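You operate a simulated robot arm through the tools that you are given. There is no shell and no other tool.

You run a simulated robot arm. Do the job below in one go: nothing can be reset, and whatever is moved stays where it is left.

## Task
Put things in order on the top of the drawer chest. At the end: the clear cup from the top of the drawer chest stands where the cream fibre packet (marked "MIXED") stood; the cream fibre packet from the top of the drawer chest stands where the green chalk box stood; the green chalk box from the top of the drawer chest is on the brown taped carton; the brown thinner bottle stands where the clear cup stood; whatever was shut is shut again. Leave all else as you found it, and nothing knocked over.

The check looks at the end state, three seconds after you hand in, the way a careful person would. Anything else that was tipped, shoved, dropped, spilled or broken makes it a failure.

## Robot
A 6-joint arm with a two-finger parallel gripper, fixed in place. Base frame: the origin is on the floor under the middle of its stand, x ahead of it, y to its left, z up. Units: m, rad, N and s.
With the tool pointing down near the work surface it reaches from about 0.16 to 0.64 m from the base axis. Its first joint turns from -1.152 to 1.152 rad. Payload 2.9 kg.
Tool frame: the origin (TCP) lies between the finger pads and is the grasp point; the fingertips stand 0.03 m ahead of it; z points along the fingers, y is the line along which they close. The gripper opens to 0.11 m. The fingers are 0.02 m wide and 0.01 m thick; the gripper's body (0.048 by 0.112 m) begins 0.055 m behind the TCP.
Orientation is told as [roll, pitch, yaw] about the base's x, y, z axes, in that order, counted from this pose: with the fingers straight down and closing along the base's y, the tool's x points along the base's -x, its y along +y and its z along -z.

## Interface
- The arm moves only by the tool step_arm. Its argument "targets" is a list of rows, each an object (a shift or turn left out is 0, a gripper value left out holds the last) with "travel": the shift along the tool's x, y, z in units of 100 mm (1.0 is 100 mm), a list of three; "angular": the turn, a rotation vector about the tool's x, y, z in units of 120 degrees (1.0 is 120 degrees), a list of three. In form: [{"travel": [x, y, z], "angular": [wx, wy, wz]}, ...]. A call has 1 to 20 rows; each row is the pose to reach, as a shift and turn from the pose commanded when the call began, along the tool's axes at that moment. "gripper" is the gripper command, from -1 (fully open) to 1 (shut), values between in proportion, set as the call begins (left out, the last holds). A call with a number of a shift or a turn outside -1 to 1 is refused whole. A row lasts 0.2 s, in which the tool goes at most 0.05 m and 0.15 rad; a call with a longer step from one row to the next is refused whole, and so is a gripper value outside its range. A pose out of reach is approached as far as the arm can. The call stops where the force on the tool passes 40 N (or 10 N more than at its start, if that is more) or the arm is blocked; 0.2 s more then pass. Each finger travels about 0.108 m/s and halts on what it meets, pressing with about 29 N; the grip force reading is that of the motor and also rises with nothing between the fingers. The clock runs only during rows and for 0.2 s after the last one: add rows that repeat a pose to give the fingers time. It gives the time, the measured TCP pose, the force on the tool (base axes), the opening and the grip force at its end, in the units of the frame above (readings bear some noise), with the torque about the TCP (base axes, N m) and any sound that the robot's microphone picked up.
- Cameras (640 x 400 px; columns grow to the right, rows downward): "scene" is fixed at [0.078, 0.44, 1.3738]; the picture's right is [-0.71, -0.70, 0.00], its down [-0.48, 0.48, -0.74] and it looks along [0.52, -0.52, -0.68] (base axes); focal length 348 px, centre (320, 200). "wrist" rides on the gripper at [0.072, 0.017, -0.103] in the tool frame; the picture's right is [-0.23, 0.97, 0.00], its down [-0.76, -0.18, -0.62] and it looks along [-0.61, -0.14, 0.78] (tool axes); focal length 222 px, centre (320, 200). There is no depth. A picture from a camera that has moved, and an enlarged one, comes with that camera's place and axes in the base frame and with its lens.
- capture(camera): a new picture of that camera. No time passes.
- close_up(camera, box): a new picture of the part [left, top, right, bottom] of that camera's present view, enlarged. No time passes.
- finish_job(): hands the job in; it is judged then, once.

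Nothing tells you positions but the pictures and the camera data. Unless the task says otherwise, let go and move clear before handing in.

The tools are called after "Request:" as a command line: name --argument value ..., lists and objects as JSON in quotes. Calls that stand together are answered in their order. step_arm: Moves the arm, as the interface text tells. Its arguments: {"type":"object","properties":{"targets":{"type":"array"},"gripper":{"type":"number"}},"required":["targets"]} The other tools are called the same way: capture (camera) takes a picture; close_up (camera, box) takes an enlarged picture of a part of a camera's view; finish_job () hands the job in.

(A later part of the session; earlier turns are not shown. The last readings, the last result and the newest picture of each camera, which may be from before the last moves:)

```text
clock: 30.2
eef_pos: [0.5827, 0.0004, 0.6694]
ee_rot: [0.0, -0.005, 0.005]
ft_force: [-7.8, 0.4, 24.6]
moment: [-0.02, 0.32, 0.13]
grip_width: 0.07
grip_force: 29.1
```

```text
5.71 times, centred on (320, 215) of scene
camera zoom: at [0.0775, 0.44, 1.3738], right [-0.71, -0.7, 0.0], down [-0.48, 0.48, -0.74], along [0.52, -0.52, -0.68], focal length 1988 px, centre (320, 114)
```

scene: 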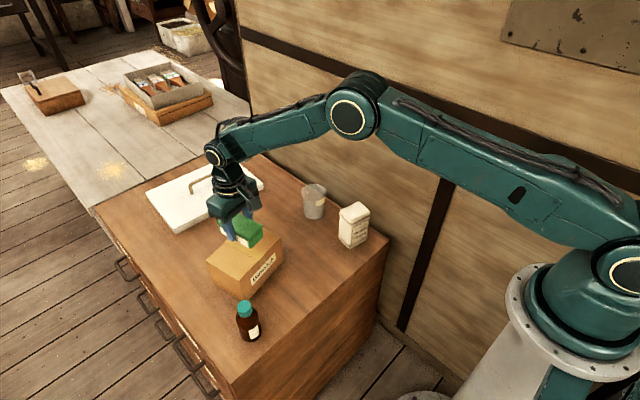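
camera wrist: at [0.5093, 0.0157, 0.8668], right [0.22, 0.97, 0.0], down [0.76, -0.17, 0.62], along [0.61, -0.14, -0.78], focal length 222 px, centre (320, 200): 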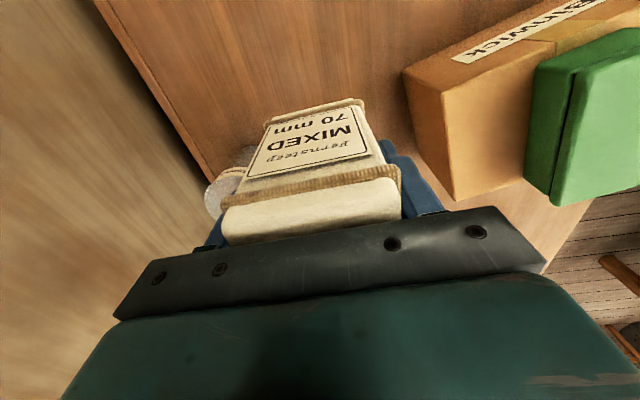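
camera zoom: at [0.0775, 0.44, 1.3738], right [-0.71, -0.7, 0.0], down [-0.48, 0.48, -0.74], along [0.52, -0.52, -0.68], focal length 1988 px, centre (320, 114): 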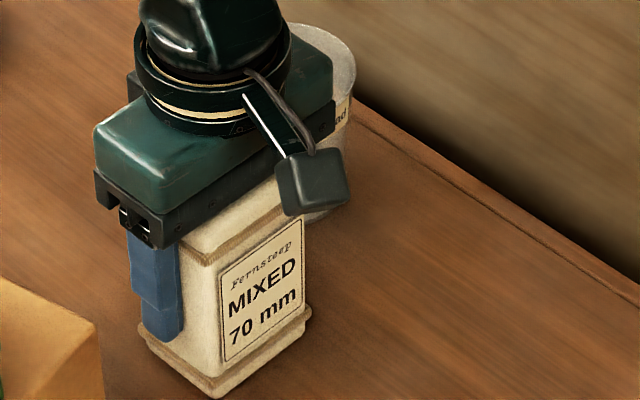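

A 25 N contact force shows the packet is down. I back off 1 mm to relax the load, open a little, and rise.

Request:
step_arm --targets '[{"travel": [0, 0, -0.01]}, {"travel": [0, 0, -0.012]}]'

Request:
step_arm --targets '[{"travel": [0, 0, 0]}, {"travel": [0, 0, 0]}, {"travel": [0, 0, 0]}]' --gripper -0.7

Request:
step_arm --targets '[{"travel": [0, 0, -0.1]}, {"travel": [0, 0, -0.3]}, {"travel": [0, 0, -0.55]}, {"travel": [0, 0, -0.8]}, {"travel": [0, 0, -1.0]}]'

Request:
step_arm --targets '[{"travel": [0, 0, -0.2]}, {"travel": [0, 0, -0.4]}, {"travel": [0, 0, -0.6]}, {"travel": [0, 0, -0.7]}]'

Request:
capture --camera "wrist"

Request:
capture --camera "scene"

Request:
close_up --camera "scene" --box '[270, 150, 370, 260]'

```text
clock: 30.8
eef_pos: [0.583, 0.0014, 0.6702]
ee_rot: [-0.001, -0.003, 0.003]
ft_force: [2.2, -2.8, 15.3]
moment: [0.08, -0.07, 0.12]
grip_width: 0.0697
grip_force: 29.2
```

```text
clock: 31.6
eef_pos: [0.5817, 0.0013, 0.6693]
ee_rot: [0.0, 0.0, 0.003]
ft_force: [-0.4, -0.3, 0.1]
moment: [0.01, 0.02, 0.02]
grip_width: 0.0936
grip_force: 0.0
```

```text
clock: 32.8
eef_pos: [0.5782, 0.0009, 0.7682]
ee_rot: [-0.001, 0.004, 0.003]
ft_force: [-0.8, -0.4, -0.2]
moment: [-0.03, -0.01, 0.04]
grip_width: 0.0937
grip_force: 0.0
```

```text
clock: 33.8
eef_pos: [0.5819, 0.0022, 0.8401]
ee_rot: [-0.001, -0.001, 0.003]
ft_force: [0.5, 0.2, 0.1]
moment: [-0.03, 0.03, -0.02]
grip_width: 0.0938
grip_force: 0.2
```

```text
taken
camera wrist: at [0.5083, 0.0183, 0.943], right [0.22, 0.97, 0.0], down [0.76, -0.17, 0.62], along [0.61, -0.14, -0.78], focal length 222 px, centre (320, 200)
```

wrist: 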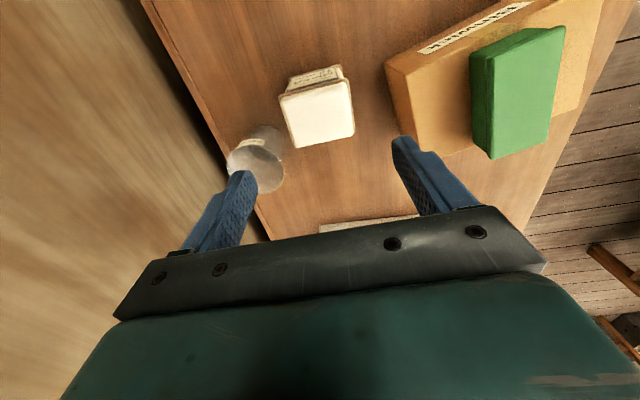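

```text
taken
```

scene: 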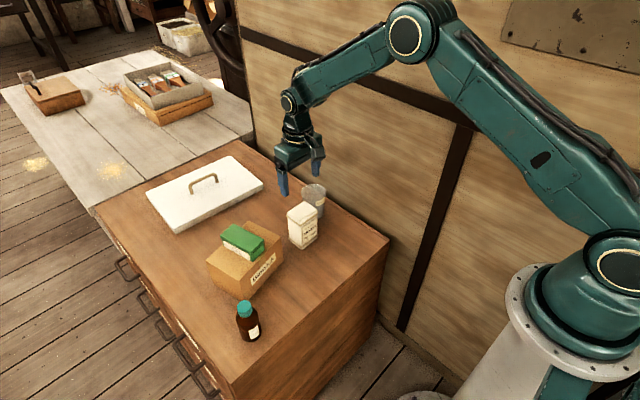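

```text
3.64 times, centred on (320, 205) of scene
camera zoom: at [0.078, 0.44, 1.3738], right [-0.71, -0.7, 0.0], down [-0.48, 0.48, -0.74], along [0.52, -0.52, -0.68], focal length 1265 px, centre (320, 182)
```

zoom: 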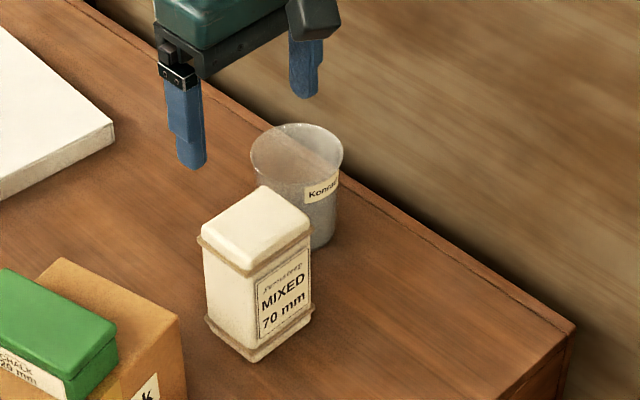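

The packet now stands where the chalk box was. The cup is at about (0.641, -0.102), radius 0.65 m, just past the straight-down reach. I move above it with the fingers tilted about 10° outward and open to 9.4 cm.

Request:
step_arm --targets '[{"travel": [-0.1, -0.2, 0.0], "angular": [0, -0.017, 0]}, {"travel": [-0.22, -0.4, 0.0], "angular": [0, -0.034, 0]}, {"travel": [-0.36, -0.6, 0.0], "angular": [0, -0.05, 0]}, {"travel": [-0.5, -0.8, 0.0], "angular": [0, -0.067, 0]}, {"travel": [-0.6, -1.0, 0.0], "angular": [0, -0.0833, 0]}, {"travel": [-0.6, -1.0, 0.0], "angular": [0, -0.0833, 0]}]' --gripper -0.75

Request:
capture --camera "wrist"

Request:
close_up --camera "scene" --box '[260, 120, 380, 250]'

```text
clock: 35.2
eef_pos: [0.6411, -0.0968, 0.8397]
ee_rot: [0.0, -0.175, 0.006]
ft_force: [-0.8, -0.5, 0.1]
moment: [-0.01, 0.01, 0.03]
grip_width: 0.0962
grip_force: 0.1
```

```text
taken
camera wrist: at [0.5514, -0.0812, 0.9287], right [0.22, 0.97, 0.04], down [0.64, -0.17, 0.75], along [0.73, -0.14, -0.66], focal length 222 px, centre (320, 200)
```

wrist: 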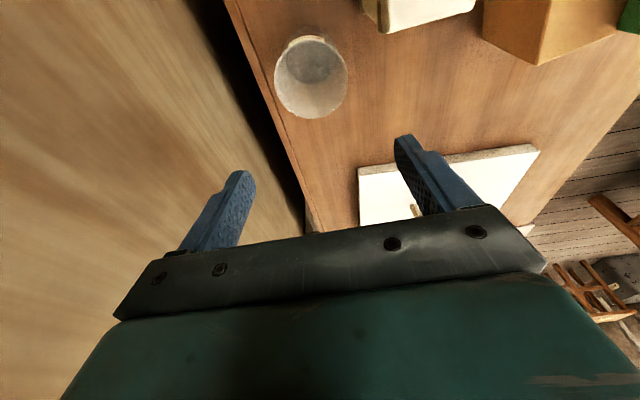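

```text
3.08 times, centred on (320, 185) of scene
camera zoom: at [0.0781, 0.44, 1.3738], right [-0.71, -0.7, 0.0], down [-0.48, 0.48, -0.74], along [0.52, -0.52, -0.68], focal length 1071 px, centre (320, 246)
```

zoom: 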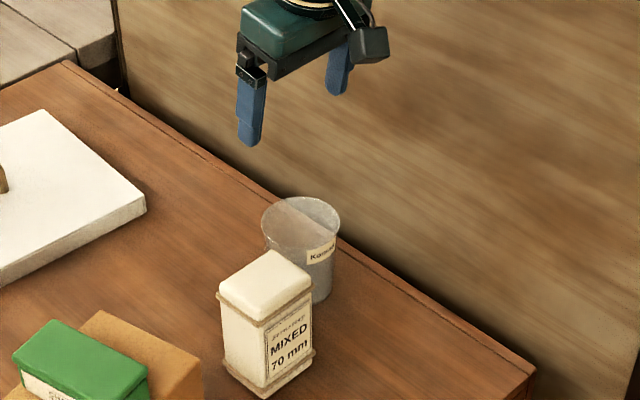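

Request:
close_up --camera "wrist" --box '[250, 10, 378, 140]'

```text
3.08 times, centred on (314, 75) of wrist
camera zoom: at [0.5514, -0.0812, 0.9287], right [0.22, 0.97, 0.04], down [0.64, -0.17, 0.75], along [0.73, -0.14, -0.66], focal length 684 px, centre (338, 585)
```

zoom: 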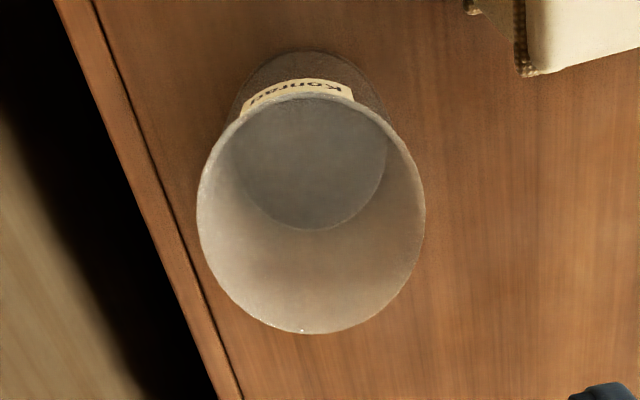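

The cup is at about (0.639, -0.100) with a rim 7.6 cm across, and the tilted pose reaches it. I go down in two stages and check the reach.

Request:
step_arm --targets '[{"travel": [0.04, -0.03, 0.2]}, {"travel": [0.09, -0.03, 0.48]}, {"travel": [0.14, -0.03, 0.74]}, {"travel": [0.186, -0.03, 0.983]}, {"travel": [0.186, -0.03, 0.983]}]' --gripper -0.75

Request:
capture --camera "wrist"

Request:
close_up --camera "scene" --box '[260, 140, 380, 260]'

```text
clock: 36.4
eef_pos: [0.6393, -0.1022, 0.7402]
ee_rot: [0.0, -0.174, 0.002]
ft_force: [-0.6, -0.5, 1.4]
moment: [0.02, 0.01, -0.01]
grip_width: 0.0961
grip_force: 0.1
```

```text
taken
camera wrist: at [0.55, -0.0861, 0.8294], right [0.22, 0.97, 0.04], down [0.64, -0.18, 0.75], along [0.73, -0.14, -0.66], focal length 222 px, centre (320, 200)
```

wrist: 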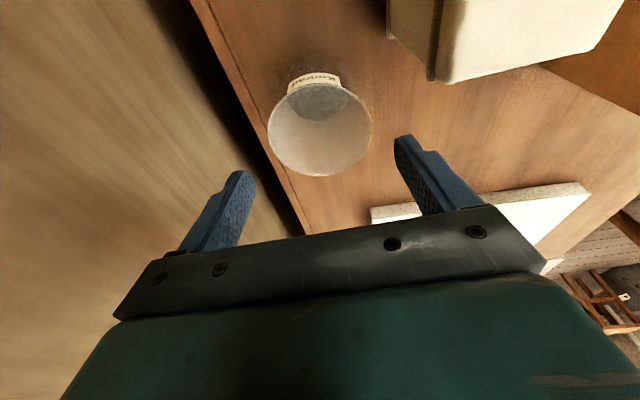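

```text
3.33 times, centred on (320, 200) of scene
camera zoom: at [0.078, 0.44, 1.3738], right [-0.71, -0.7, 0.0], down [-0.48, 0.48, -0.74], along [0.52, -0.52, -0.68], focal length 1160 px, centre (320, 200)
```

zoom: 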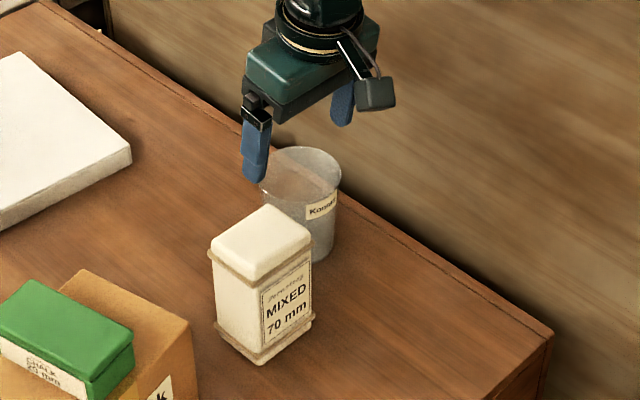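

The reach holds, and the cup sits between the fingers within a couple of millimetres. I continue down to the grasp height.

Request:
step_arm --targets '[{"travel": [0.03, 0.025, 0.15]}, {"travel": [0.07, 0.025, 0.35]}, {"travel": [0.11, 0.025, 0.56]}, {"travel": [0.145, 0.025, 0.75]}, {"travel": [0.165, 0.025, 0.86]}, {"travel": [0.176, 0.025, 0.908]}, {"travel": [0.176, 0.025, 0.908]}]' --gripper -0.75

Request:
capture --camera "wrist"

Request:
close_up --camera "scene" --box '[260, 140, 380, 260]'

```text
clock: 38.0
eef_pos: [0.6377, -0.0994, 0.6461]
ee_rot: [-0.001, -0.175, 0.003]
ft_force: [-0.1, -0.5, -0.8]
moment: [-0.03, 0.0, 0.0]
grip_width: 0.096
grip_force: 0.1
```

```text
taken
camera wrist: at [0.5491, -0.0837, 0.7357], right [0.22, 0.97, 0.04], down [0.64, -0.17, 0.75], along [0.73, -0.14, -0.66], focal length 222 px, centre (320, 200)
```

wrist: 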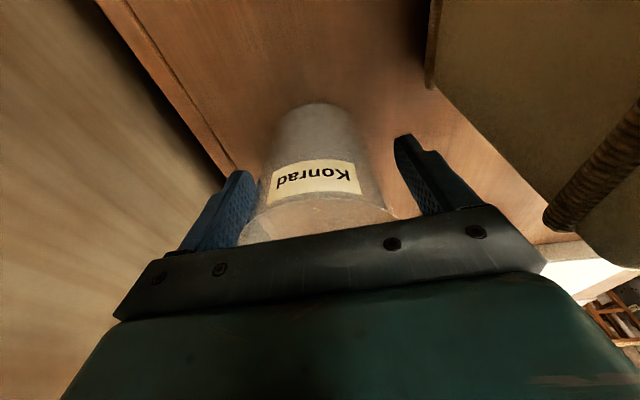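

```text
3.33 times, centred on (320, 200) of scene
camera zoom: at [0.078, 0.44, 1.3738], right [-0.71, -0.7, 0.0], down [-0.48, 0.48, -0.74], along [0.52, -0.52, -0.68], focal length 1160 px, centre (320, 200)
```

zoom: 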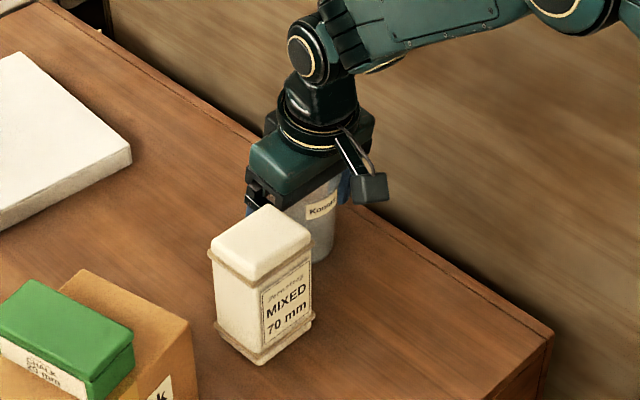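

The fingers are on both sides of the cup with no contact force. I close on it, then lift slightly.

Request:
step_arm --targets '[{"travel": [0, 0, 0]}, {"travel": [0, 0, 0]}, {"travel": [0, 0, 0]}, {"travel": [0, 0, 0]}]' --gripper -0.15

Request:
capture --camera "wrist"

Request:
close_up --camera "scene" --box '[280, 160, 360, 250]'

```text
clock: 39.0
eef_pos: [0.6391, -0.1001, 0.6472]
ee_rot: [0.0, -0.176, 0.002]
ft_force: [0.1, -0.6, -0.2]
moment: [0.04, 0.02, -0.01]
grip_width: 0.0738
grip_force: 29.4
```

```text
taken
camera wrist: at [0.5491, -0.0837, 0.7359], right [0.22, 0.97, 0.04], down [0.64, -0.18, 0.75], along [0.73, -0.14, -0.66], focal length 222 px, centre (320, 200)
```

wrist: 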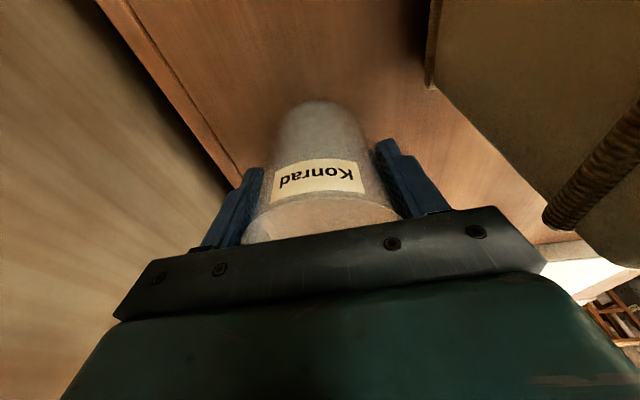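

```text
4.44 times, centred on (320, 205) of scene
camera zoom: at [0.0781, 0.44, 1.3738], right [-0.71, -0.7, 0.0], down [-0.48, 0.48, -0.74], along [0.52, -0.52, -0.68], focal length 1547 px, centre (320, 178)
```

zoom: 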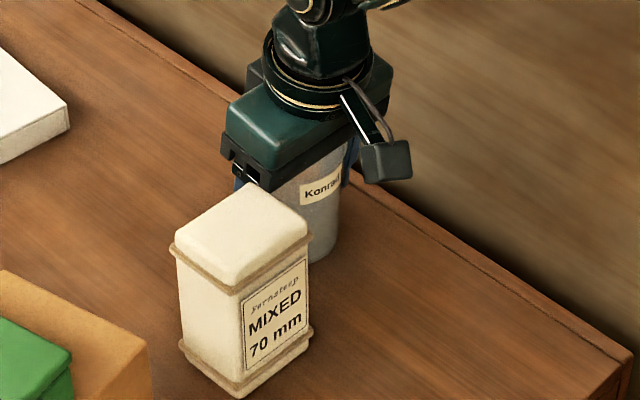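

Gripped at 7.4 cm. I lift straight up and check the cup hangs level.

Request:
step_arm --targets '[{"travel": [-0.01, 0, -0.05]}, {"travel": [-0.035, 0, -0.2]}, {"travel": [-0.08, 0, -0.45]}, {"travel": [-0.13, 0, -0.74]}, {"travel": [-0.174, 0, -0.985]}, {"travel": [-0.174, 0, -0.985]}]'

Request:
capture --camera "wrist"

Request:
close_up --camera "scene" --box '[260, 120, 380, 250]'

```text
clock: 40.4
eef_pos: [0.6378, -0.0993, 0.7463]
ee_rot: [0.0, -0.174, 0.005]
ft_force: [0.5, 0.4, 1.0]
moment: [-0.03, -0.01, 0.0]
grip_width: 0.0738
grip_force: 29.5
```

```text
taken
camera wrist: at [0.5479, -0.0833, 0.8354], right [0.22, 0.97, 0.04], down [0.64, -0.18, 0.75], along [0.73, -0.14, -0.67], focal length 222 px, centre (320, 200)
```

wrist: 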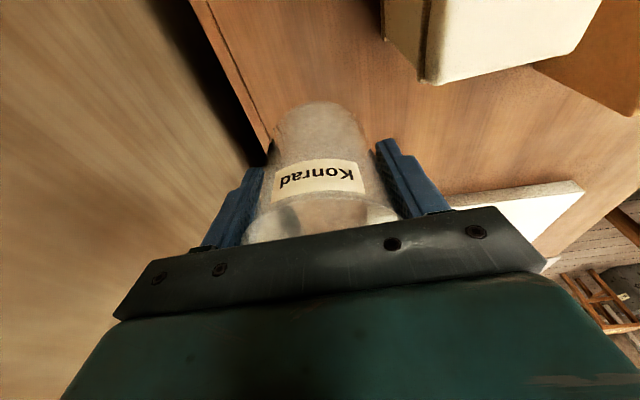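

```text
3.08 times, centred on (320, 185) of scene
camera zoom: at [0.078, 0.44, 1.3738], right [-0.71, -0.7, 0.0], down [-0.48, 0.48, -0.74], along [0.52, -0.52, -0.68], focal length 1071 px, centre (320, 246)
```

zoom: 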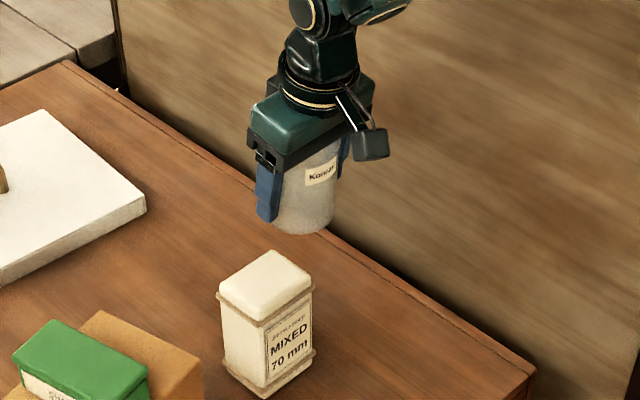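

The cup hangs level. I carry it straight back to where the packet stood, at (0.481, -0.099).

Request:
step_arm --targets '[{"travel": [0.12, 0, -0.021]}, {"travel": [0.3, 0, -0.053]}, {"travel": [0.48, 0, -0.085]}, {"travel": [0.66, 0, -0.116]}, {"travel": [0.773, 0.005, -0.136]}, {"travel": [0.773, 0.005, -0.136]}]'

Request:
step_arm --targets '[{"travel": [0.12, 0, -0.021]}, {"travel": [0.3, 0, -0.053]}, {"travel": [0.48, 0, -0.085]}, {"travel": [0.66, 0, -0.116]}, {"travel": [0.773, 0.005, -0.136]}, {"travel": [0.773, 0.005, -0.136]}]'

Request:
capture --camera "wrist"

Request:
close_up --camera "scene" --box '[290, 130, 420, 260]'

```text
clock: 41.8
eef_pos: [0.5601, -0.1011, 0.7468]
ee_rot: [0.001, -0.174, 0.004]
ft_force: [-0.2, -0.1, -0.7]
moment: [-0.01, -0.02, -0.02]
grip_width: 0.0734
grip_force: 28.1
```

```text
clock: 43.2
eef_pos: [0.4829, -0.0991, 0.7474]
ee_rot: [0.0, -0.174, 0.003]
ft_force: [-0.5, 0.4, 0.2]
moment: [0.0, -0.01, 0.0]
grip_width: 0.0733
grip_force: 29.5
```

```text
taken
camera wrist: at [0.3926, -0.0839, 0.8365], right [0.22, 0.97, 0.04], down [0.64, -0.18, 0.75], along [0.73, -0.14, -0.66], focal length 222 px, centre (320, 200)
```

wrist: 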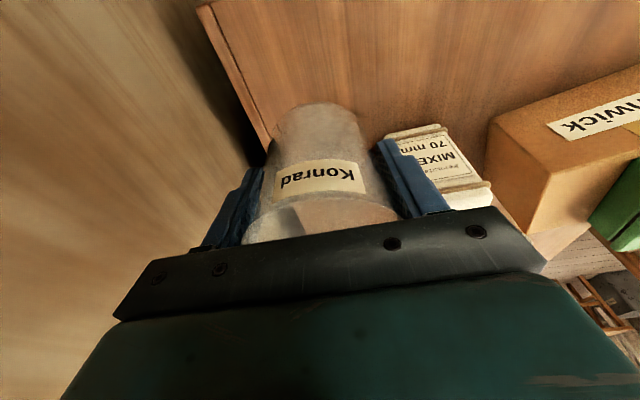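

```text
3.08 times, centred on (355, 195) of scene
camera zoom: at [0.078, 0.44, 1.3738], right [-0.71, -0.7, 0.0], down [-0.48, 0.48, -0.74], along [0.52, -0.52, -0.68], focal length 1071 px, centre (212, 215)
```

zoom: 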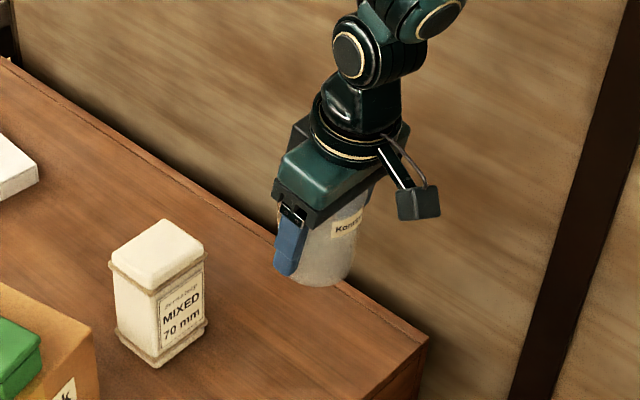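

It is over the packet's old spot. I lower most of the way, then feel for contact in small steps.

Request:
step_arm --targets '[{"travel": [0.035, 0.01, 0.2]}, {"travel": [0.08, 0.01, 0.45]}, {"travel": [0.123, 0.01, 0.7]}, {"travel": [0.15, 0.01, 0.85]}, {"travel": [0.165, 0.01, 0.935]}, {"travel": [0.165, 0.01, 0.935]}]'

Request:
step_arm --targets '[{"travel": [0.004, 0, 0.02]}, {"travel": [0.007, 0, 0.039]}, {"travel": [0.007, 0, 0.039]}]'

Request:
close_up --camera "scene" --box '[310, 160, 400, 260]'

```text
clock: 44.6
eef_pos: [0.4802, -0.0999, 0.6527]
ee_rot: [-0.001, -0.174, 0.004]
ft_force: [0.4, 0.4, 0.0]
moment: [-0.05, 0.0, -0.01]
grip_width: 0.0734
grip_force: 29.7
```

```text
clock: 45.4
eef_pos: [0.4814, -0.098, 0.6483]
ee_rot: [-0.001, -0.175, 0.003]
ft_force: [0.6, 0.5, 0.4]
moment: [0.02, 0.0, 0.02]
grip_width: 0.0733
grip_force: 29.0
```

```text
4.00 times, centred on (355, 210) of scene
camera zoom: at [0.078, 0.44, 1.3738], right [-0.71, -0.7, 0.0], down [-0.48, 0.48, -0.74], along [0.52, -0.52, -0.68], focal length 1392 px, centre (180, 160)
```

zoom: 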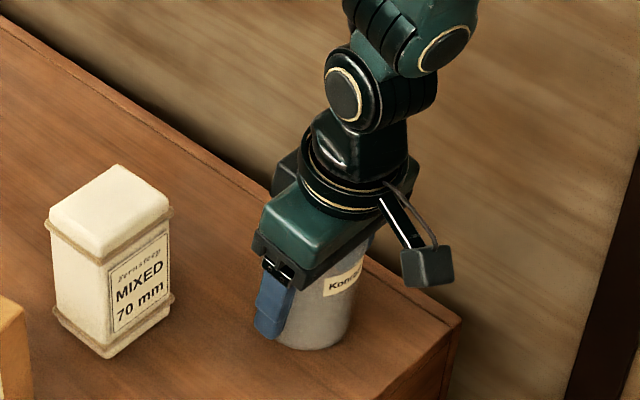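

Request:
step_arm --targets '[{"travel": [0.002, 0, 0.01]}, {"travel": [0.002, 0, 0.01]}]'

Request:
step_arm --targets '[{"travel": [0.002, 0, 0.01]}, {"travel": [0.002, 0, 0.01]}]'

```text
clock: 46.0
eef_pos: [0.4815, -0.0983, 0.6477]
ee_rot: [-0.001, -0.174, 0.004]
ft_force: [0.1, 0.0, -0.7]
moment: [0.01, 0.0, 0.03]
grip_width: 0.0734
grip_force: 29.1
```

```text
clock: 46.6
eef_pos: [0.4818, -0.0984, 0.6464]
ee_rot: [-0.002, -0.175, 0.004]
ft_force: [-1.5, -1.5, 4.4]
moment: [0.11, 0.09, 0.06]
grip_width: 0.0732
grip_force: 29.1
```

A light 4 N contact shows the cup is standing on the chest. I open and rise vertically.

Request:
step_arm --targets '[{"travel": [0, 0, 0]}, {"travel": [0, 0, 0]}, {"travel": [0, 0, 0]}]' --gripper -0.75

Request:
step_arm --targets '[{"travel": [-0.01, 0, -0.06]}, {"travel": [-0.05, 0, -0.3]}, {"travel": [-0.1, 0, -0.57]}, {"travel": [-0.14, 0, -0.8]}, {"travel": [-0.174, 0, -0.985]}]'

Request:
step_arm --targets '[{"travel": [-0.04, 0, -0.2]}, {"travel": [-0.08, 0, -0.45]}, {"travel": [-0.12, 0, -0.7]}, {"travel": [-0.174, 0, -0.985]}, {"travel": [-0.174, 0, -0.985]}]'

Request:
capture --camera "scene"

Request:
capture --camera "wrist"

Request:
close_up --camera "scene" --box '[270, 160, 400, 270]'

```text
clock: 47.4
eef_pos: [0.4811, -0.0986, 0.6462]
ee_rot: [-0.001, -0.176, 0.004]
ft_force: [0.0, -0.3, -0.1]
moment: [0.03, -0.02, 0.01]
grip_width: 0.0963
grip_force: 0.0
```

```text
clock: 48.6
eef_pos: [0.4836, -0.0979, 0.7456]
ee_rot: [0.0, -0.174, 0.003]
ft_force: [-0.2, 0.0, 0.2]
moment: [0.01, 0.03, -0.03]
grip_width: 0.0964
grip_force: 0.1
```

```text
clock: 49.8
eef_pos: [0.4811, -0.0992, 0.8466]
ee_rot: [0.0, -0.174, 0.003]
ft_force: [-0.3, -0.3, 0.1]
moment: [-0.01, 0.02, 0.03]
grip_width: 0.0963
grip_force: 0.1
```

```text
taken
```

scene: 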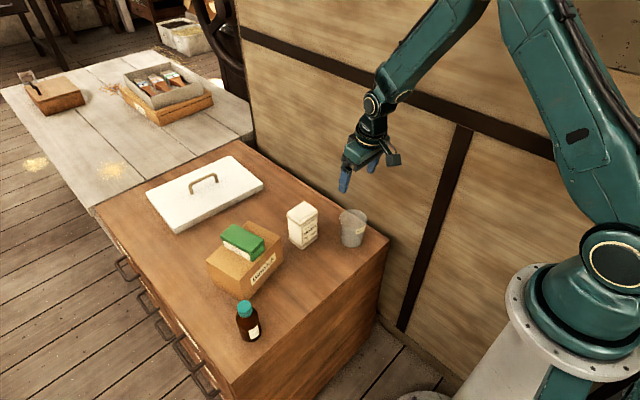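

```text
taken
camera wrist: at [0.392, -0.0842, 0.9357], right [0.22, 0.97, 0.04], down [0.64, -0.18, 0.75], along [0.73, -0.14, -0.67], focal length 222 px, centre (320, 200)
```

wrist: 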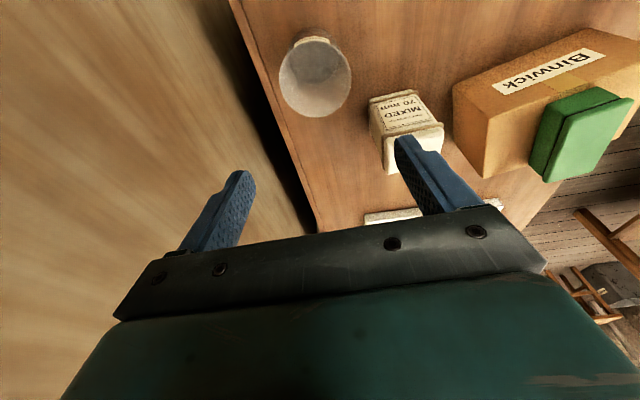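

```text
3.64 times, centred on (335, 215) of scene
camera zoom: at [0.078, 0.44, 1.3738], right [-0.71, -0.7, 0.0], down [-0.48, 0.48, -0.74], along [0.52, -0.52, -0.68], focal length 1265 px, centre (266, 146)
```

zoom: 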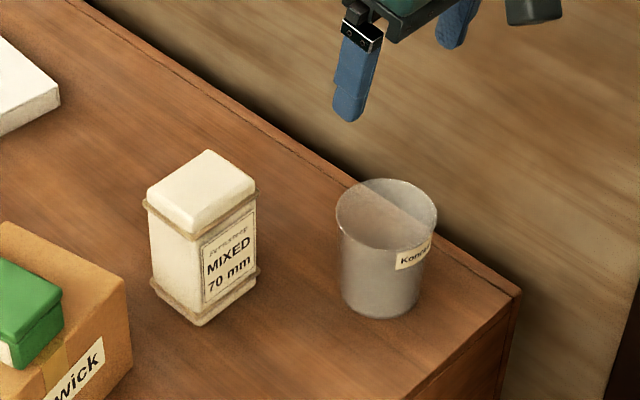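

The cup stands upright where the packet was. Last item is the thinner bottle, so I travel high over to it, keeping the 10° tilt needed at the cup spot.

Request:
step_arm --targets '[{"travel": [0.0, 0.2, 0]}, {"travel": [0.015, 0.45, 0]}, {"travel": [0.03, 0.75, -0.005]}, {"travel": [0.047, 0.95, -0.008]}]' --gripper -1

Request:
step_arm --targets '[{"travel": [0.0, 0.25, 0]}, {"travel": [0.015, 0.5, 0]}, {"travel": [0.03, 0.75, -0.005]}, {"travel": [0.047, 0.95, -0.008]}]'

Request:
step_arm --targets '[{"travel": [0.0, 0.25, 0]}, {"travel": [0.015, 0.5, 0]}, {"travel": [0.03, 0.75, -0.005]}, {"travel": [0.047, 0.95, -0.008]}]'

Request:
step_arm --targets '[{"travel": [0.0, 0.25, 0]}, {"travel": [0.015, 0.5, 0]}, {"travel": [0.03, 0.75, -0.005]}, {"travel": [0.047, 0.94, -0.008]}, {"travel": [0.047, 0.94, -0.008]}]'

Request:
capture --camera "wrist"

Request:
capture --camera "scene"

```text
clock: 50.8
eef_pos: [0.4762, -0.0023, 0.8455]
ee_rot: [0.0, -0.176, 0.003]
ft_force: [-0.9, -1.2, 0.3]
moment: [-0.02, 0.01, 0.0]
grip_width: 0.1099
grip_force: 0.0
```

```text
clock: 51.8
eef_pos: [0.4695, 0.0921, 0.8459]
ee_rot: [0.001, -0.175, 0.004]
ft_force: [-0.3, 0.9, -0.3]
moment: [0.02, 0.05, -0.01]
grip_width: 0.1102
grip_force: 0.1
```

```text
clock: 52.8
eef_pos: [0.465, 0.1874, 0.8454]
ee_rot: [0.0, -0.175, 0.003]
ft_force: [-0.2, 0.1, 0.0]
moment: [-0.01, 0.02, 0.01]
grip_width: 0.1102
grip_force: 0.1
```

```text
clock: 54.0
eef_pos: [0.4617, 0.2834, 0.8464]
ee_rot: [0.0, -0.174, 0.002]
ft_force: [0.3, 0.1, -0.8]
moment: [-0.03, -0.02, 0.01]
grip_width: 0.11
grip_force: 0.0
```

```text
taken
camera wrist: at [0.3728, 0.2985, 0.9353], right [0.22, 0.97, 0.04], down [0.64, -0.18, 0.75], along [0.73, -0.14, -0.66], focal length 222 px, centre (320, 200)
```

wrist: 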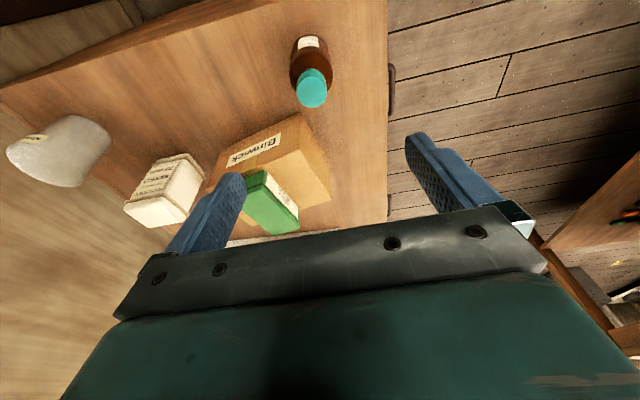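

```text
taken
```

scene: 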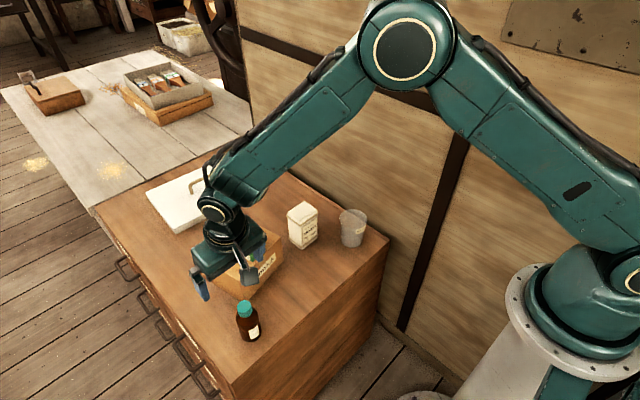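

Request:
close_up --camera "wrist" --box '[260, 20, 360, 120]'

Request:
close_up --camera "scene" --box '[200, 250, 300, 350]'

```text
4.00 times, centred on (310, 70) of wrist
camera zoom: at [0.3728, 0.2985, 0.9353], right [0.22, 0.97, 0.04], down [0.64, -0.18, 0.75], along [0.73, -0.14, -0.66], focal length 888 px, centre (360, 720)
```

zoom: 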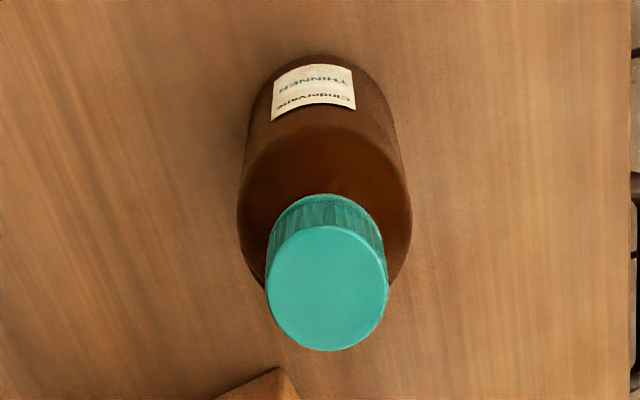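

```text
4.00 times, centred on (250, 300) of scene
camera zoom: at [0.078, 0.44, 1.3738], right [-0.71, -0.7, 0.0], down [-0.48, 0.48, -0.74], along [0.52, -0.52, -0.68], focal length 1392 px, centre (600, -200)
```

zoom: 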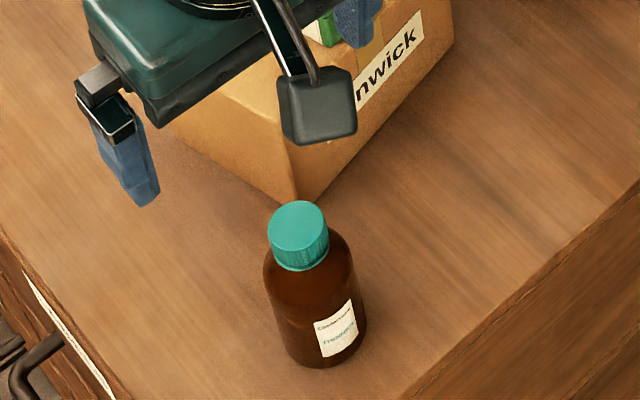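

The bottle is at (0.462, 0.279) with its cap top near 0.714. I shift 3 mm and go down to just above the cap to recheck.

Request:
step_arm --targets '[{"travel": [0.04, -0.03, 0.22]}, {"travel": [0.08, -0.03, 0.45]}, {"travel": [0.12, -0.03, 0.68]}, {"travel": [0.156, -0.03, 0.886]}, {"travel": [0.156, -0.03, 0.886]}]' --gripper -0.8

Request:
capture --camera "wrist"

Request:
close_up --camera "scene" --box '[190, 230, 310, 350]'

```text
clock: 55.2
eef_pos: [0.4616, 0.2767, 0.7547]
ee_rot: [0.0, -0.175, 0.003]
ft_force: [0.0, 0.5, -0.2]
moment: [-0.01, 0.03, -0.04]
grip_width: 0.0992
grip_force: 0.0
```

```text
taken
camera wrist: at [0.3719, 0.2933, 0.843], right [0.22, 0.97, 0.04], down [0.64, -0.18, 0.75], along [0.73, -0.14, -0.66], focal length 222 px, centre (320, 200)
```

wrist: 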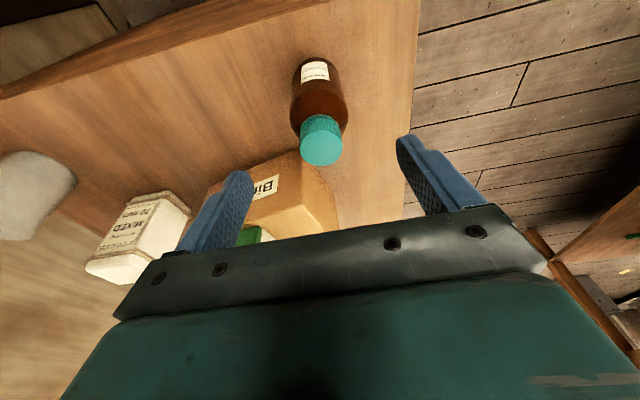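

```text
3.33 times, centred on (250, 290) of scene
camera zoom: at [0.078, 0.44, 1.3738], right [-0.71, -0.7, 0.0], down [-0.48, 0.48, -0.74], along [0.52, -0.52, -0.68], focal length 1160 px, centre (553, -100)
```

zoom: 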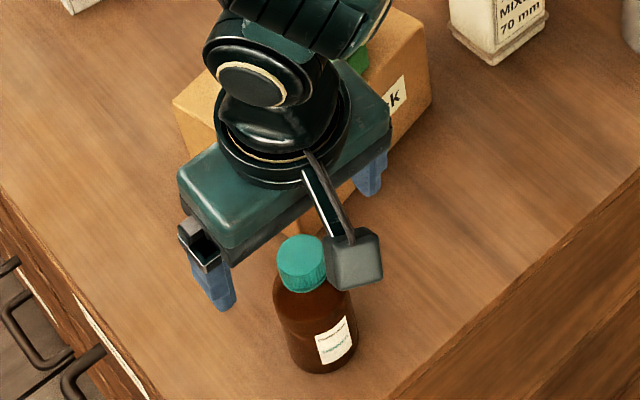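

Alignment is within 2 mm. I lower around the bottle body, leaving clearance above the cap, and close.

Request:
step_arm --targets '[{"travel": [0.03, 0.02, 0.18]}, {"travel": [0.065, 0.02, 0.38]}, {"travel": [0.098, 0.02, 0.58]}, {"travel": [0.12, 0.02, 0.73]}, {"travel": [0.135, 0.02, 0.808]}, {"travel": [0.135, 0.02, 0.808]}]' --gripper -0.8

Request:
step_arm --targets '[{"travel": [0, 0, 0]}, {"travel": [0, 0, 0]}, {"travel": [0, 0, 0]}, {"travel": [0, 0, 0]}, {"travel": [0, 0, 0]}]' --gripper 0.3

Request:
capture --camera "wrist"

Request:
close_up --camera "scene" --box '[190, 230, 310, 350]'

```text
clock: 56.6
eef_pos: [0.4603, 0.2801, 0.6739]
ee_rot: [0.0, -0.174, 0.003]
ft_force: [0.0, 0.6, -0.2]
moment: [-0.01, -0.07, 0.0]
grip_width: 0.0989
grip_force: 0.0
```

```text
clock: 57.8
eef_pos: [0.4611, 0.2804, 0.6751]
ee_rot: [0.001, -0.174, 0.004]
ft_force: [0.2, -0.3, 0.1]
moment: [-0.03, -0.01, 0.04]
grip_width: 0.0468
grip_force: 28.9
```

```text
taken
camera wrist: at [0.3717, 0.2957, 0.7637], right [0.22, 0.97, 0.04], down [0.64, -0.17, 0.75], along [0.73, -0.14, -0.66], focal length 222 px, centre (320, 200)
```

wrist: 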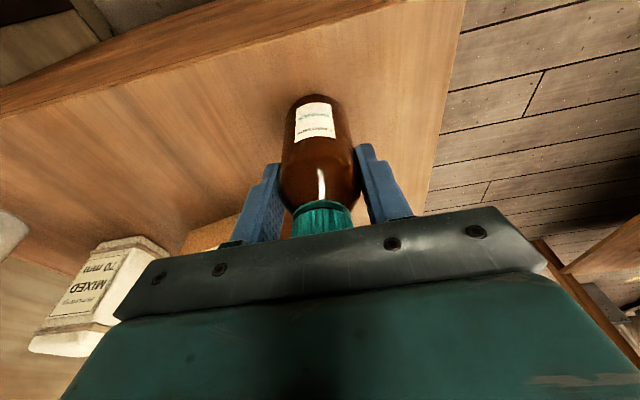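

```text
3.33 times, centred on (250, 290) of scene
camera zoom: at [0.0781, 0.44, 1.3738], right [-0.71, -0.7, 0.0], down [-0.48, 0.48, -0.74], along [0.52, -0.52, -0.68], focal length 1160 px, centre (553, -100)
```

zoom: 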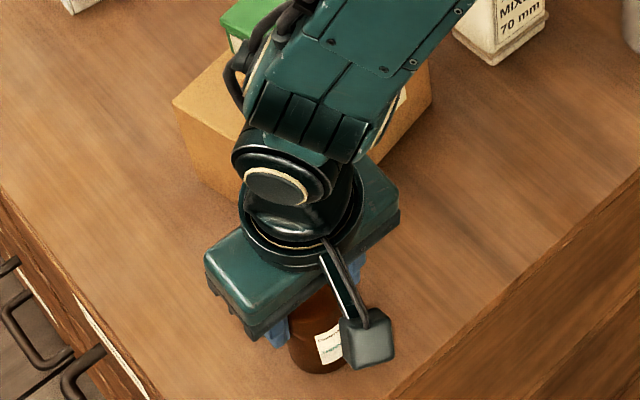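

The bottle is gripped on its body at 4.7 cm. I lift it clear and check it hangs upright.

Request:
step_arm --targets '[{"travel": [-0.01, 0, -0.05]}, {"travel": [-0.035, 0, -0.2]}, {"travel": [-0.08, 0, -0.45]}, {"travel": [-0.13, 0, -0.74]}, {"travel": [-0.174, 0, -0.985]}, {"travel": [-0.174, 0, -0.985]}]'

Request:
capture --camera "wrist"

Request:
close_up --camera "scene" --box '[180, 180, 320, 350]'

```text
clock: 59.2
eef_pos: [0.461, 0.281, 0.7743]
ee_rot: [0.0, -0.174, 0.005]
ft_force: [-0.1, 0.4, -2.6]
moment: [-0.02, 0.0, -0.03]
grip_width: 0.0471
grip_force: 28.8
```

```text
taken
camera wrist: at [0.3717, 0.297, 0.8632], right [0.22, 0.97, 0.04], down [0.64, -0.17, 0.75], along [0.73, -0.14, -0.67], focal length 222 px, centre (320, 200)
```

wrist: 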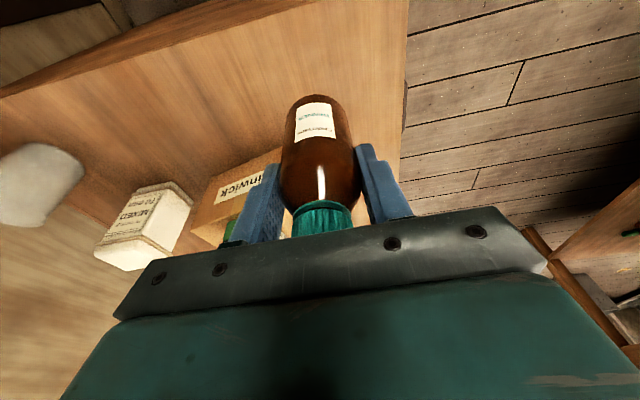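

```text
2.35 times, centred on (250, 265) of scene
camera zoom: at [0.0781, 0.44, 1.3738], right [-0.71, -0.7, 0.0], down [-0.48, 0.48, -0.74], along [0.52, -0.52, -0.68], focal length 819 px, centre (485, 47)
```

zoom: 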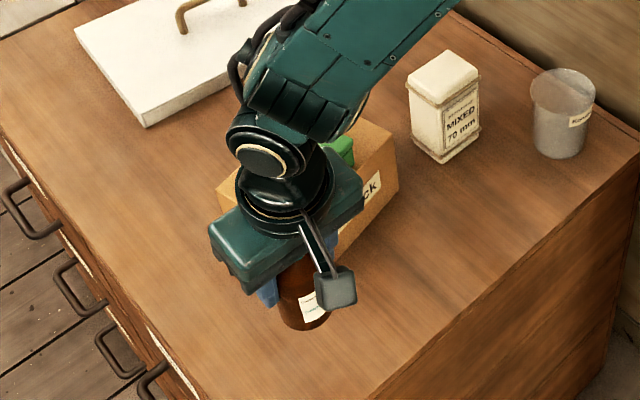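

The bottle hangs upright. I raise it above everything on the chest, then carry it in stages over the open spot where the cup stood.

Request:
step_arm --targets '[{"travel": [-0.035, 0, -0.2]}, {"travel": [-0.08, 0, -0.45]}, {"travel": [-0.12, 0, -0.7]}, {"travel": [-0.148, 0, -0.837]}]'

Request:
step_arm --targets '[{"travel": [-0.06, -0.14, 0.011]}, {"travel": [-0.16, -0.36, 0.029]}, {"travel": [-0.27, -0.59, 0.048]}, {"travel": [-0.37, -0.8, 0.065]}, {"travel": [-0.437, -0.953, 0.077]}]'

Request:
step_arm --targets '[{"travel": [-0.09, -0.19, 0.015]}, {"travel": [-0.18, -0.38, 0.031]}, {"travel": [-0.27, -0.57, 0.047]}, {"travel": [-0.36, -0.77, 0.062]}, {"travel": [-0.437, -0.953, 0.077]}]'

Request:
step_arm --targets '[{"travel": [-0.09, -0.19, 0.015]}, {"travel": [-0.18, -0.38, 0.031]}, {"travel": [-0.27, -0.57, 0.047]}, {"travel": [-0.36, -0.77, 0.062]}, {"travel": [-0.437, -0.953, 0.077]}]'

Request:
step_arm --targets '[{"travel": [-0.09, -0.19, 0.015]}, {"travel": [-0.18, -0.38, 0.031]}, {"travel": [-0.27, -0.57, 0.047]}, {"travel": [-0.36, -0.77, 0.062]}, {"travel": [-0.437, -0.953, 0.077]}, {"travel": [-0.437, -0.953, 0.077]}]'

Request:
capture --camera "wrist"

Request:
close_up --camera "scene" --box '[250, 110, 390, 260]'

```text
clock: 60.2
eef_pos: [0.4618, 0.281, 0.8608]
ee_rot: [0.0, -0.175, 0.005]
ft_force: [-0.3, 0.1, -1.6]
moment: [0.03, -0.02, -0.01]
grip_width: 0.047
grip_force: 28.9
```

```text
clock: 61.4
eef_pos: [0.5056, 0.1849, 0.8597]
ee_rot: [0.001, -0.174, 0.006]
ft_force: [0.1, 0.2, -2.9]
moment: [0.0, -0.01, -0.01]
grip_width: 0.047
grip_force: 29.0
```

```text
clock: 62.6
eef_pos: [0.5483, 0.0894, 0.8599]
ee_rot: [-0.001, -0.174, 0.006]
ft_force: [-0.4, 0.3, -3.2]
moment: [0.0, -0.01, -0.02]
grip_width: 0.0466
grip_force: 29.4
```

```text
clock: 63.8
eef_pos: [0.5947, -0.0039, 0.8593]
ee_rot: [0.0, -0.174, 0.006]
ft_force: [-0.8, -0.3, -1.6]
moment: [0.01, 0.01, -0.04]
grip_width: 0.0468
grip_force: 28.8
```

```text
clock: 65.2
eef_pos: [0.6399, -0.1002, 0.859]
ee_rot: [0.0, -0.175, 0.005]
ft_force: [0.1, 0.4, -1.9]
moment: [0.01, 0.02, 0.02]
grip_width: 0.047
grip_force: 28.9
```

```text
taken
camera wrist: at [0.5506, -0.0857, 0.9491], right [0.22, 0.97, 0.04], down [0.64, -0.17, 0.75], along [0.73, -0.14, -0.66], focal length 222 px, centre (320, 200)
```

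wrist: 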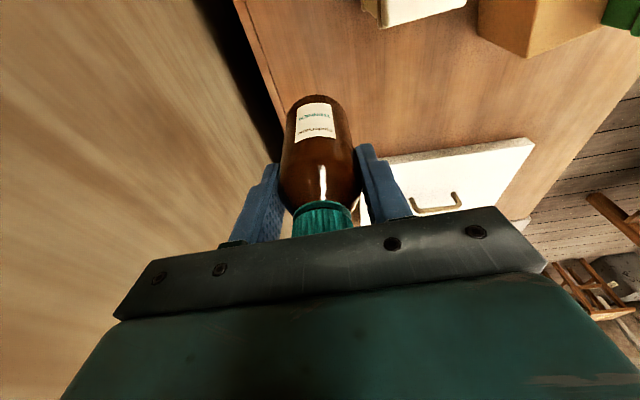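

```text
2.67 times, centred on (320, 185) of scene
camera zoom: at [0.0781, 0.44, 1.3738], right [-0.71, -0.7, 0.0], down [-0.48, 0.48, -0.74], along [0.52, -0.52, -0.68], focal length 928 px, centre (320, 240)
```

zoom: 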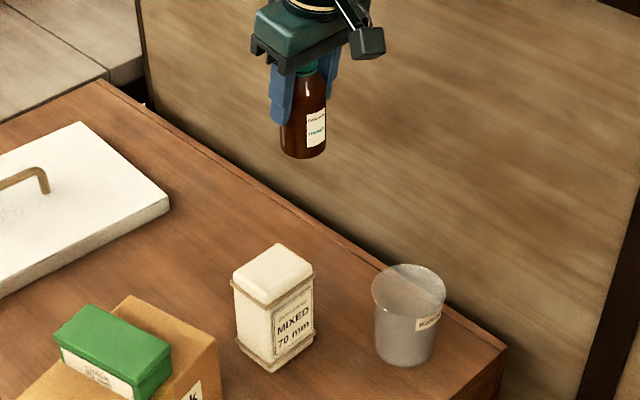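

The bottle is over the old cup spot at (0.639, -0.101). I lower in stages, staying clear of the packet.

Request:
step_arm --targets '[{"travel": [0.05, 0.015, 0.2]}, {"travel": [0.1, 0.015, 0.45]}, {"travel": [0.145, 0.015, 0.72]}, {"travel": [0.189, 0.015, 0.982]}, {"travel": [0.189, 0.015, 0.982]}]'

Request:
step_arm --targets '[{"travel": [0.03, 0, 0.18]}, {"travel": [0.07, 0, 0.4]}, {"travel": [0.105, 0, 0.6]}, {"travel": [0.125, 0, 0.71]}, {"travel": [0.135, 0, 0.768]}, {"travel": [0.135, 0, 0.768]}]'

Request:
capture --camera "wrist"

Request:
close_up --camera "scene" --box '[260, 140, 380, 260]'

```text
clock: 66.4
eef_pos: [0.64, -0.0989, 0.7583]
ee_rot: [0.001, -0.175, 0.004]
ft_force: [-0.8, -0.2, -1.3]
moment: [-0.01, 0.0, -0.02]
grip_width: 0.047
grip_force: 29.0
```

```text
clock: 67.8
eef_pos: [0.6374, -0.0986, 0.6797]
ee_rot: [0.0, -0.174, 0.004]
ft_force: [0.3, 0.0, -1.3]
moment: [-0.04, 0.02, -0.03]
grip_width: 0.047
grip_force: 29.1
```

```text
taken
camera wrist: at [0.548, -0.0821, 0.7691], right [0.22, 0.97, 0.04], down [0.64, -0.18, 0.75], along [0.73, -0.14, -0.67], focal length 222 px, centre (320, 200)
```

wrist: 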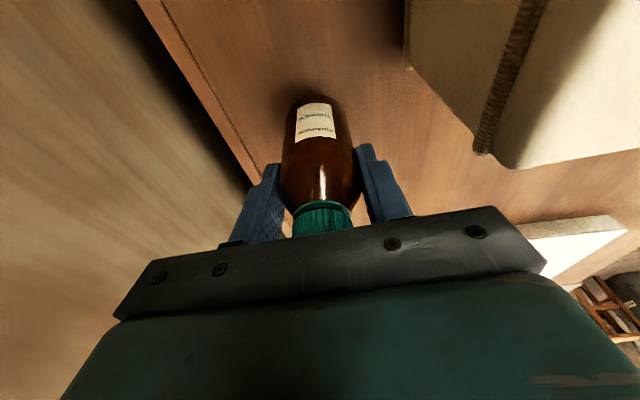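

```text
3.33 times, centred on (320, 200) of scene
camera zoom: at [0.0781, 0.44, 1.3738], right [-0.71, -0.7, 0.0], down [-0.48, 0.48, -0.74], along [0.52, -0.52, -0.68], focal length 1160 px, centre (320, 200)
```

zoom: 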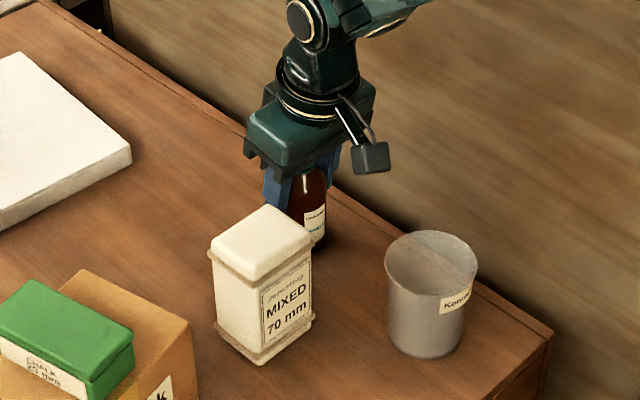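

Request:
step_arm --targets '[{"travel": [0.003, 0, 0.02]}, {"travel": [0.005, 0, 0.03]}, {"travel": [0.005, 0, 0.03]}]'

Request:
step_arm --targets '[{"travel": [0.002, 0, 0.01]}, {"travel": [0.002, 0, 0.01]}]'

Request:
step_arm --targets '[{"travel": [0.002, 0, 0.01]}, {"travel": [0.002, 0, 0.01]}]'

```text
clock: 68.6
eef_pos: [0.639, -0.0986, 0.677]
ee_rot: [-0.001, -0.174, 0.003]
ft_force: [-0.4, -0.3, -1.7]
moment: [-0.01, -0.02, 0.04]
grip_width: 0.0471
grip_force: 29.1
```

```text
clock: 69.2
eef_pos: [0.6376, -0.0998, 0.6771]
ee_rot: [0.001, -0.174, 0.006]
ft_force: [-0.6, -0.8, -2.3]
moment: [-0.02, -0.02, -0.02]
grip_width: 0.0468
grip_force: 29.0
```

```text
clock: 69.8
eef_pos: [0.6383, -0.0983, 0.6753]
ee_rot: [0.001, -0.175, 0.003]
ft_force: [0.7, -0.5, -2.3]
moment: [0.01, 0.03, -0.04]
grip_width: 0.0469
grip_force: 29.5
```

No contact yet at 0.675, so I continue a millimetre at a time.

Request:
step_arm --targets '[{"travel": [0.002, 0, 0.01]}, {"travel": [0.002, 0, 0.01]}]'

Request:
close_up --camera "wrist" --box '[250, 60, 400, 220]'

```text
clock: 70.4
eef_pos: [0.6381, -0.0997, 0.6736]
ee_rot: [0.001, -0.175, 0.004]
ft_force: [-0.5, -1.1, -1.5]
moment: [0.01, -0.04, -0.01]
grip_width: 0.047
grip_force: 29.2
```

```text
2.50 times, centred on (325, 140) of wrist
camera zoom: at [0.5486, -0.0835, 0.7639], right [0.22, 0.97, 0.04], down [0.64, -0.18, 0.75], along [0.73, -0.14, -0.66], focal length 555 px, centre (308, 350)
```

zoom: 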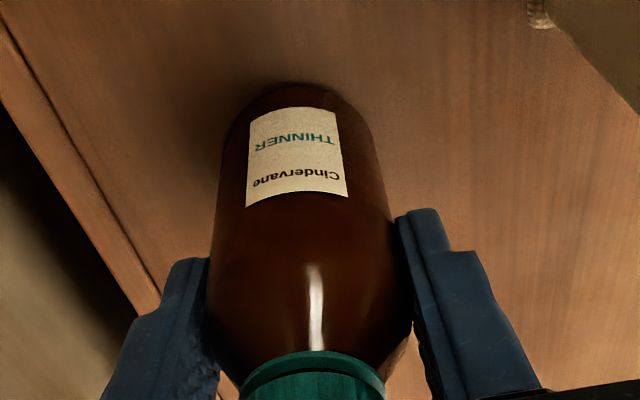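

Request:
step_arm --targets '[{"travel": [0.002, 0, 0.01]}, {"travel": [0.002, 0, 0.01]}]'

```text
clock: 71.0
eef_pos: [0.6379, -0.0991, 0.6757]
ee_rot: [0.0, -0.176, 0.004]
ft_force: [-3.1, 1.6, 6.4]
moment: [0.11, 0.29, -0.03]
grip_width: 0.0468
grip_force: 29.0
```

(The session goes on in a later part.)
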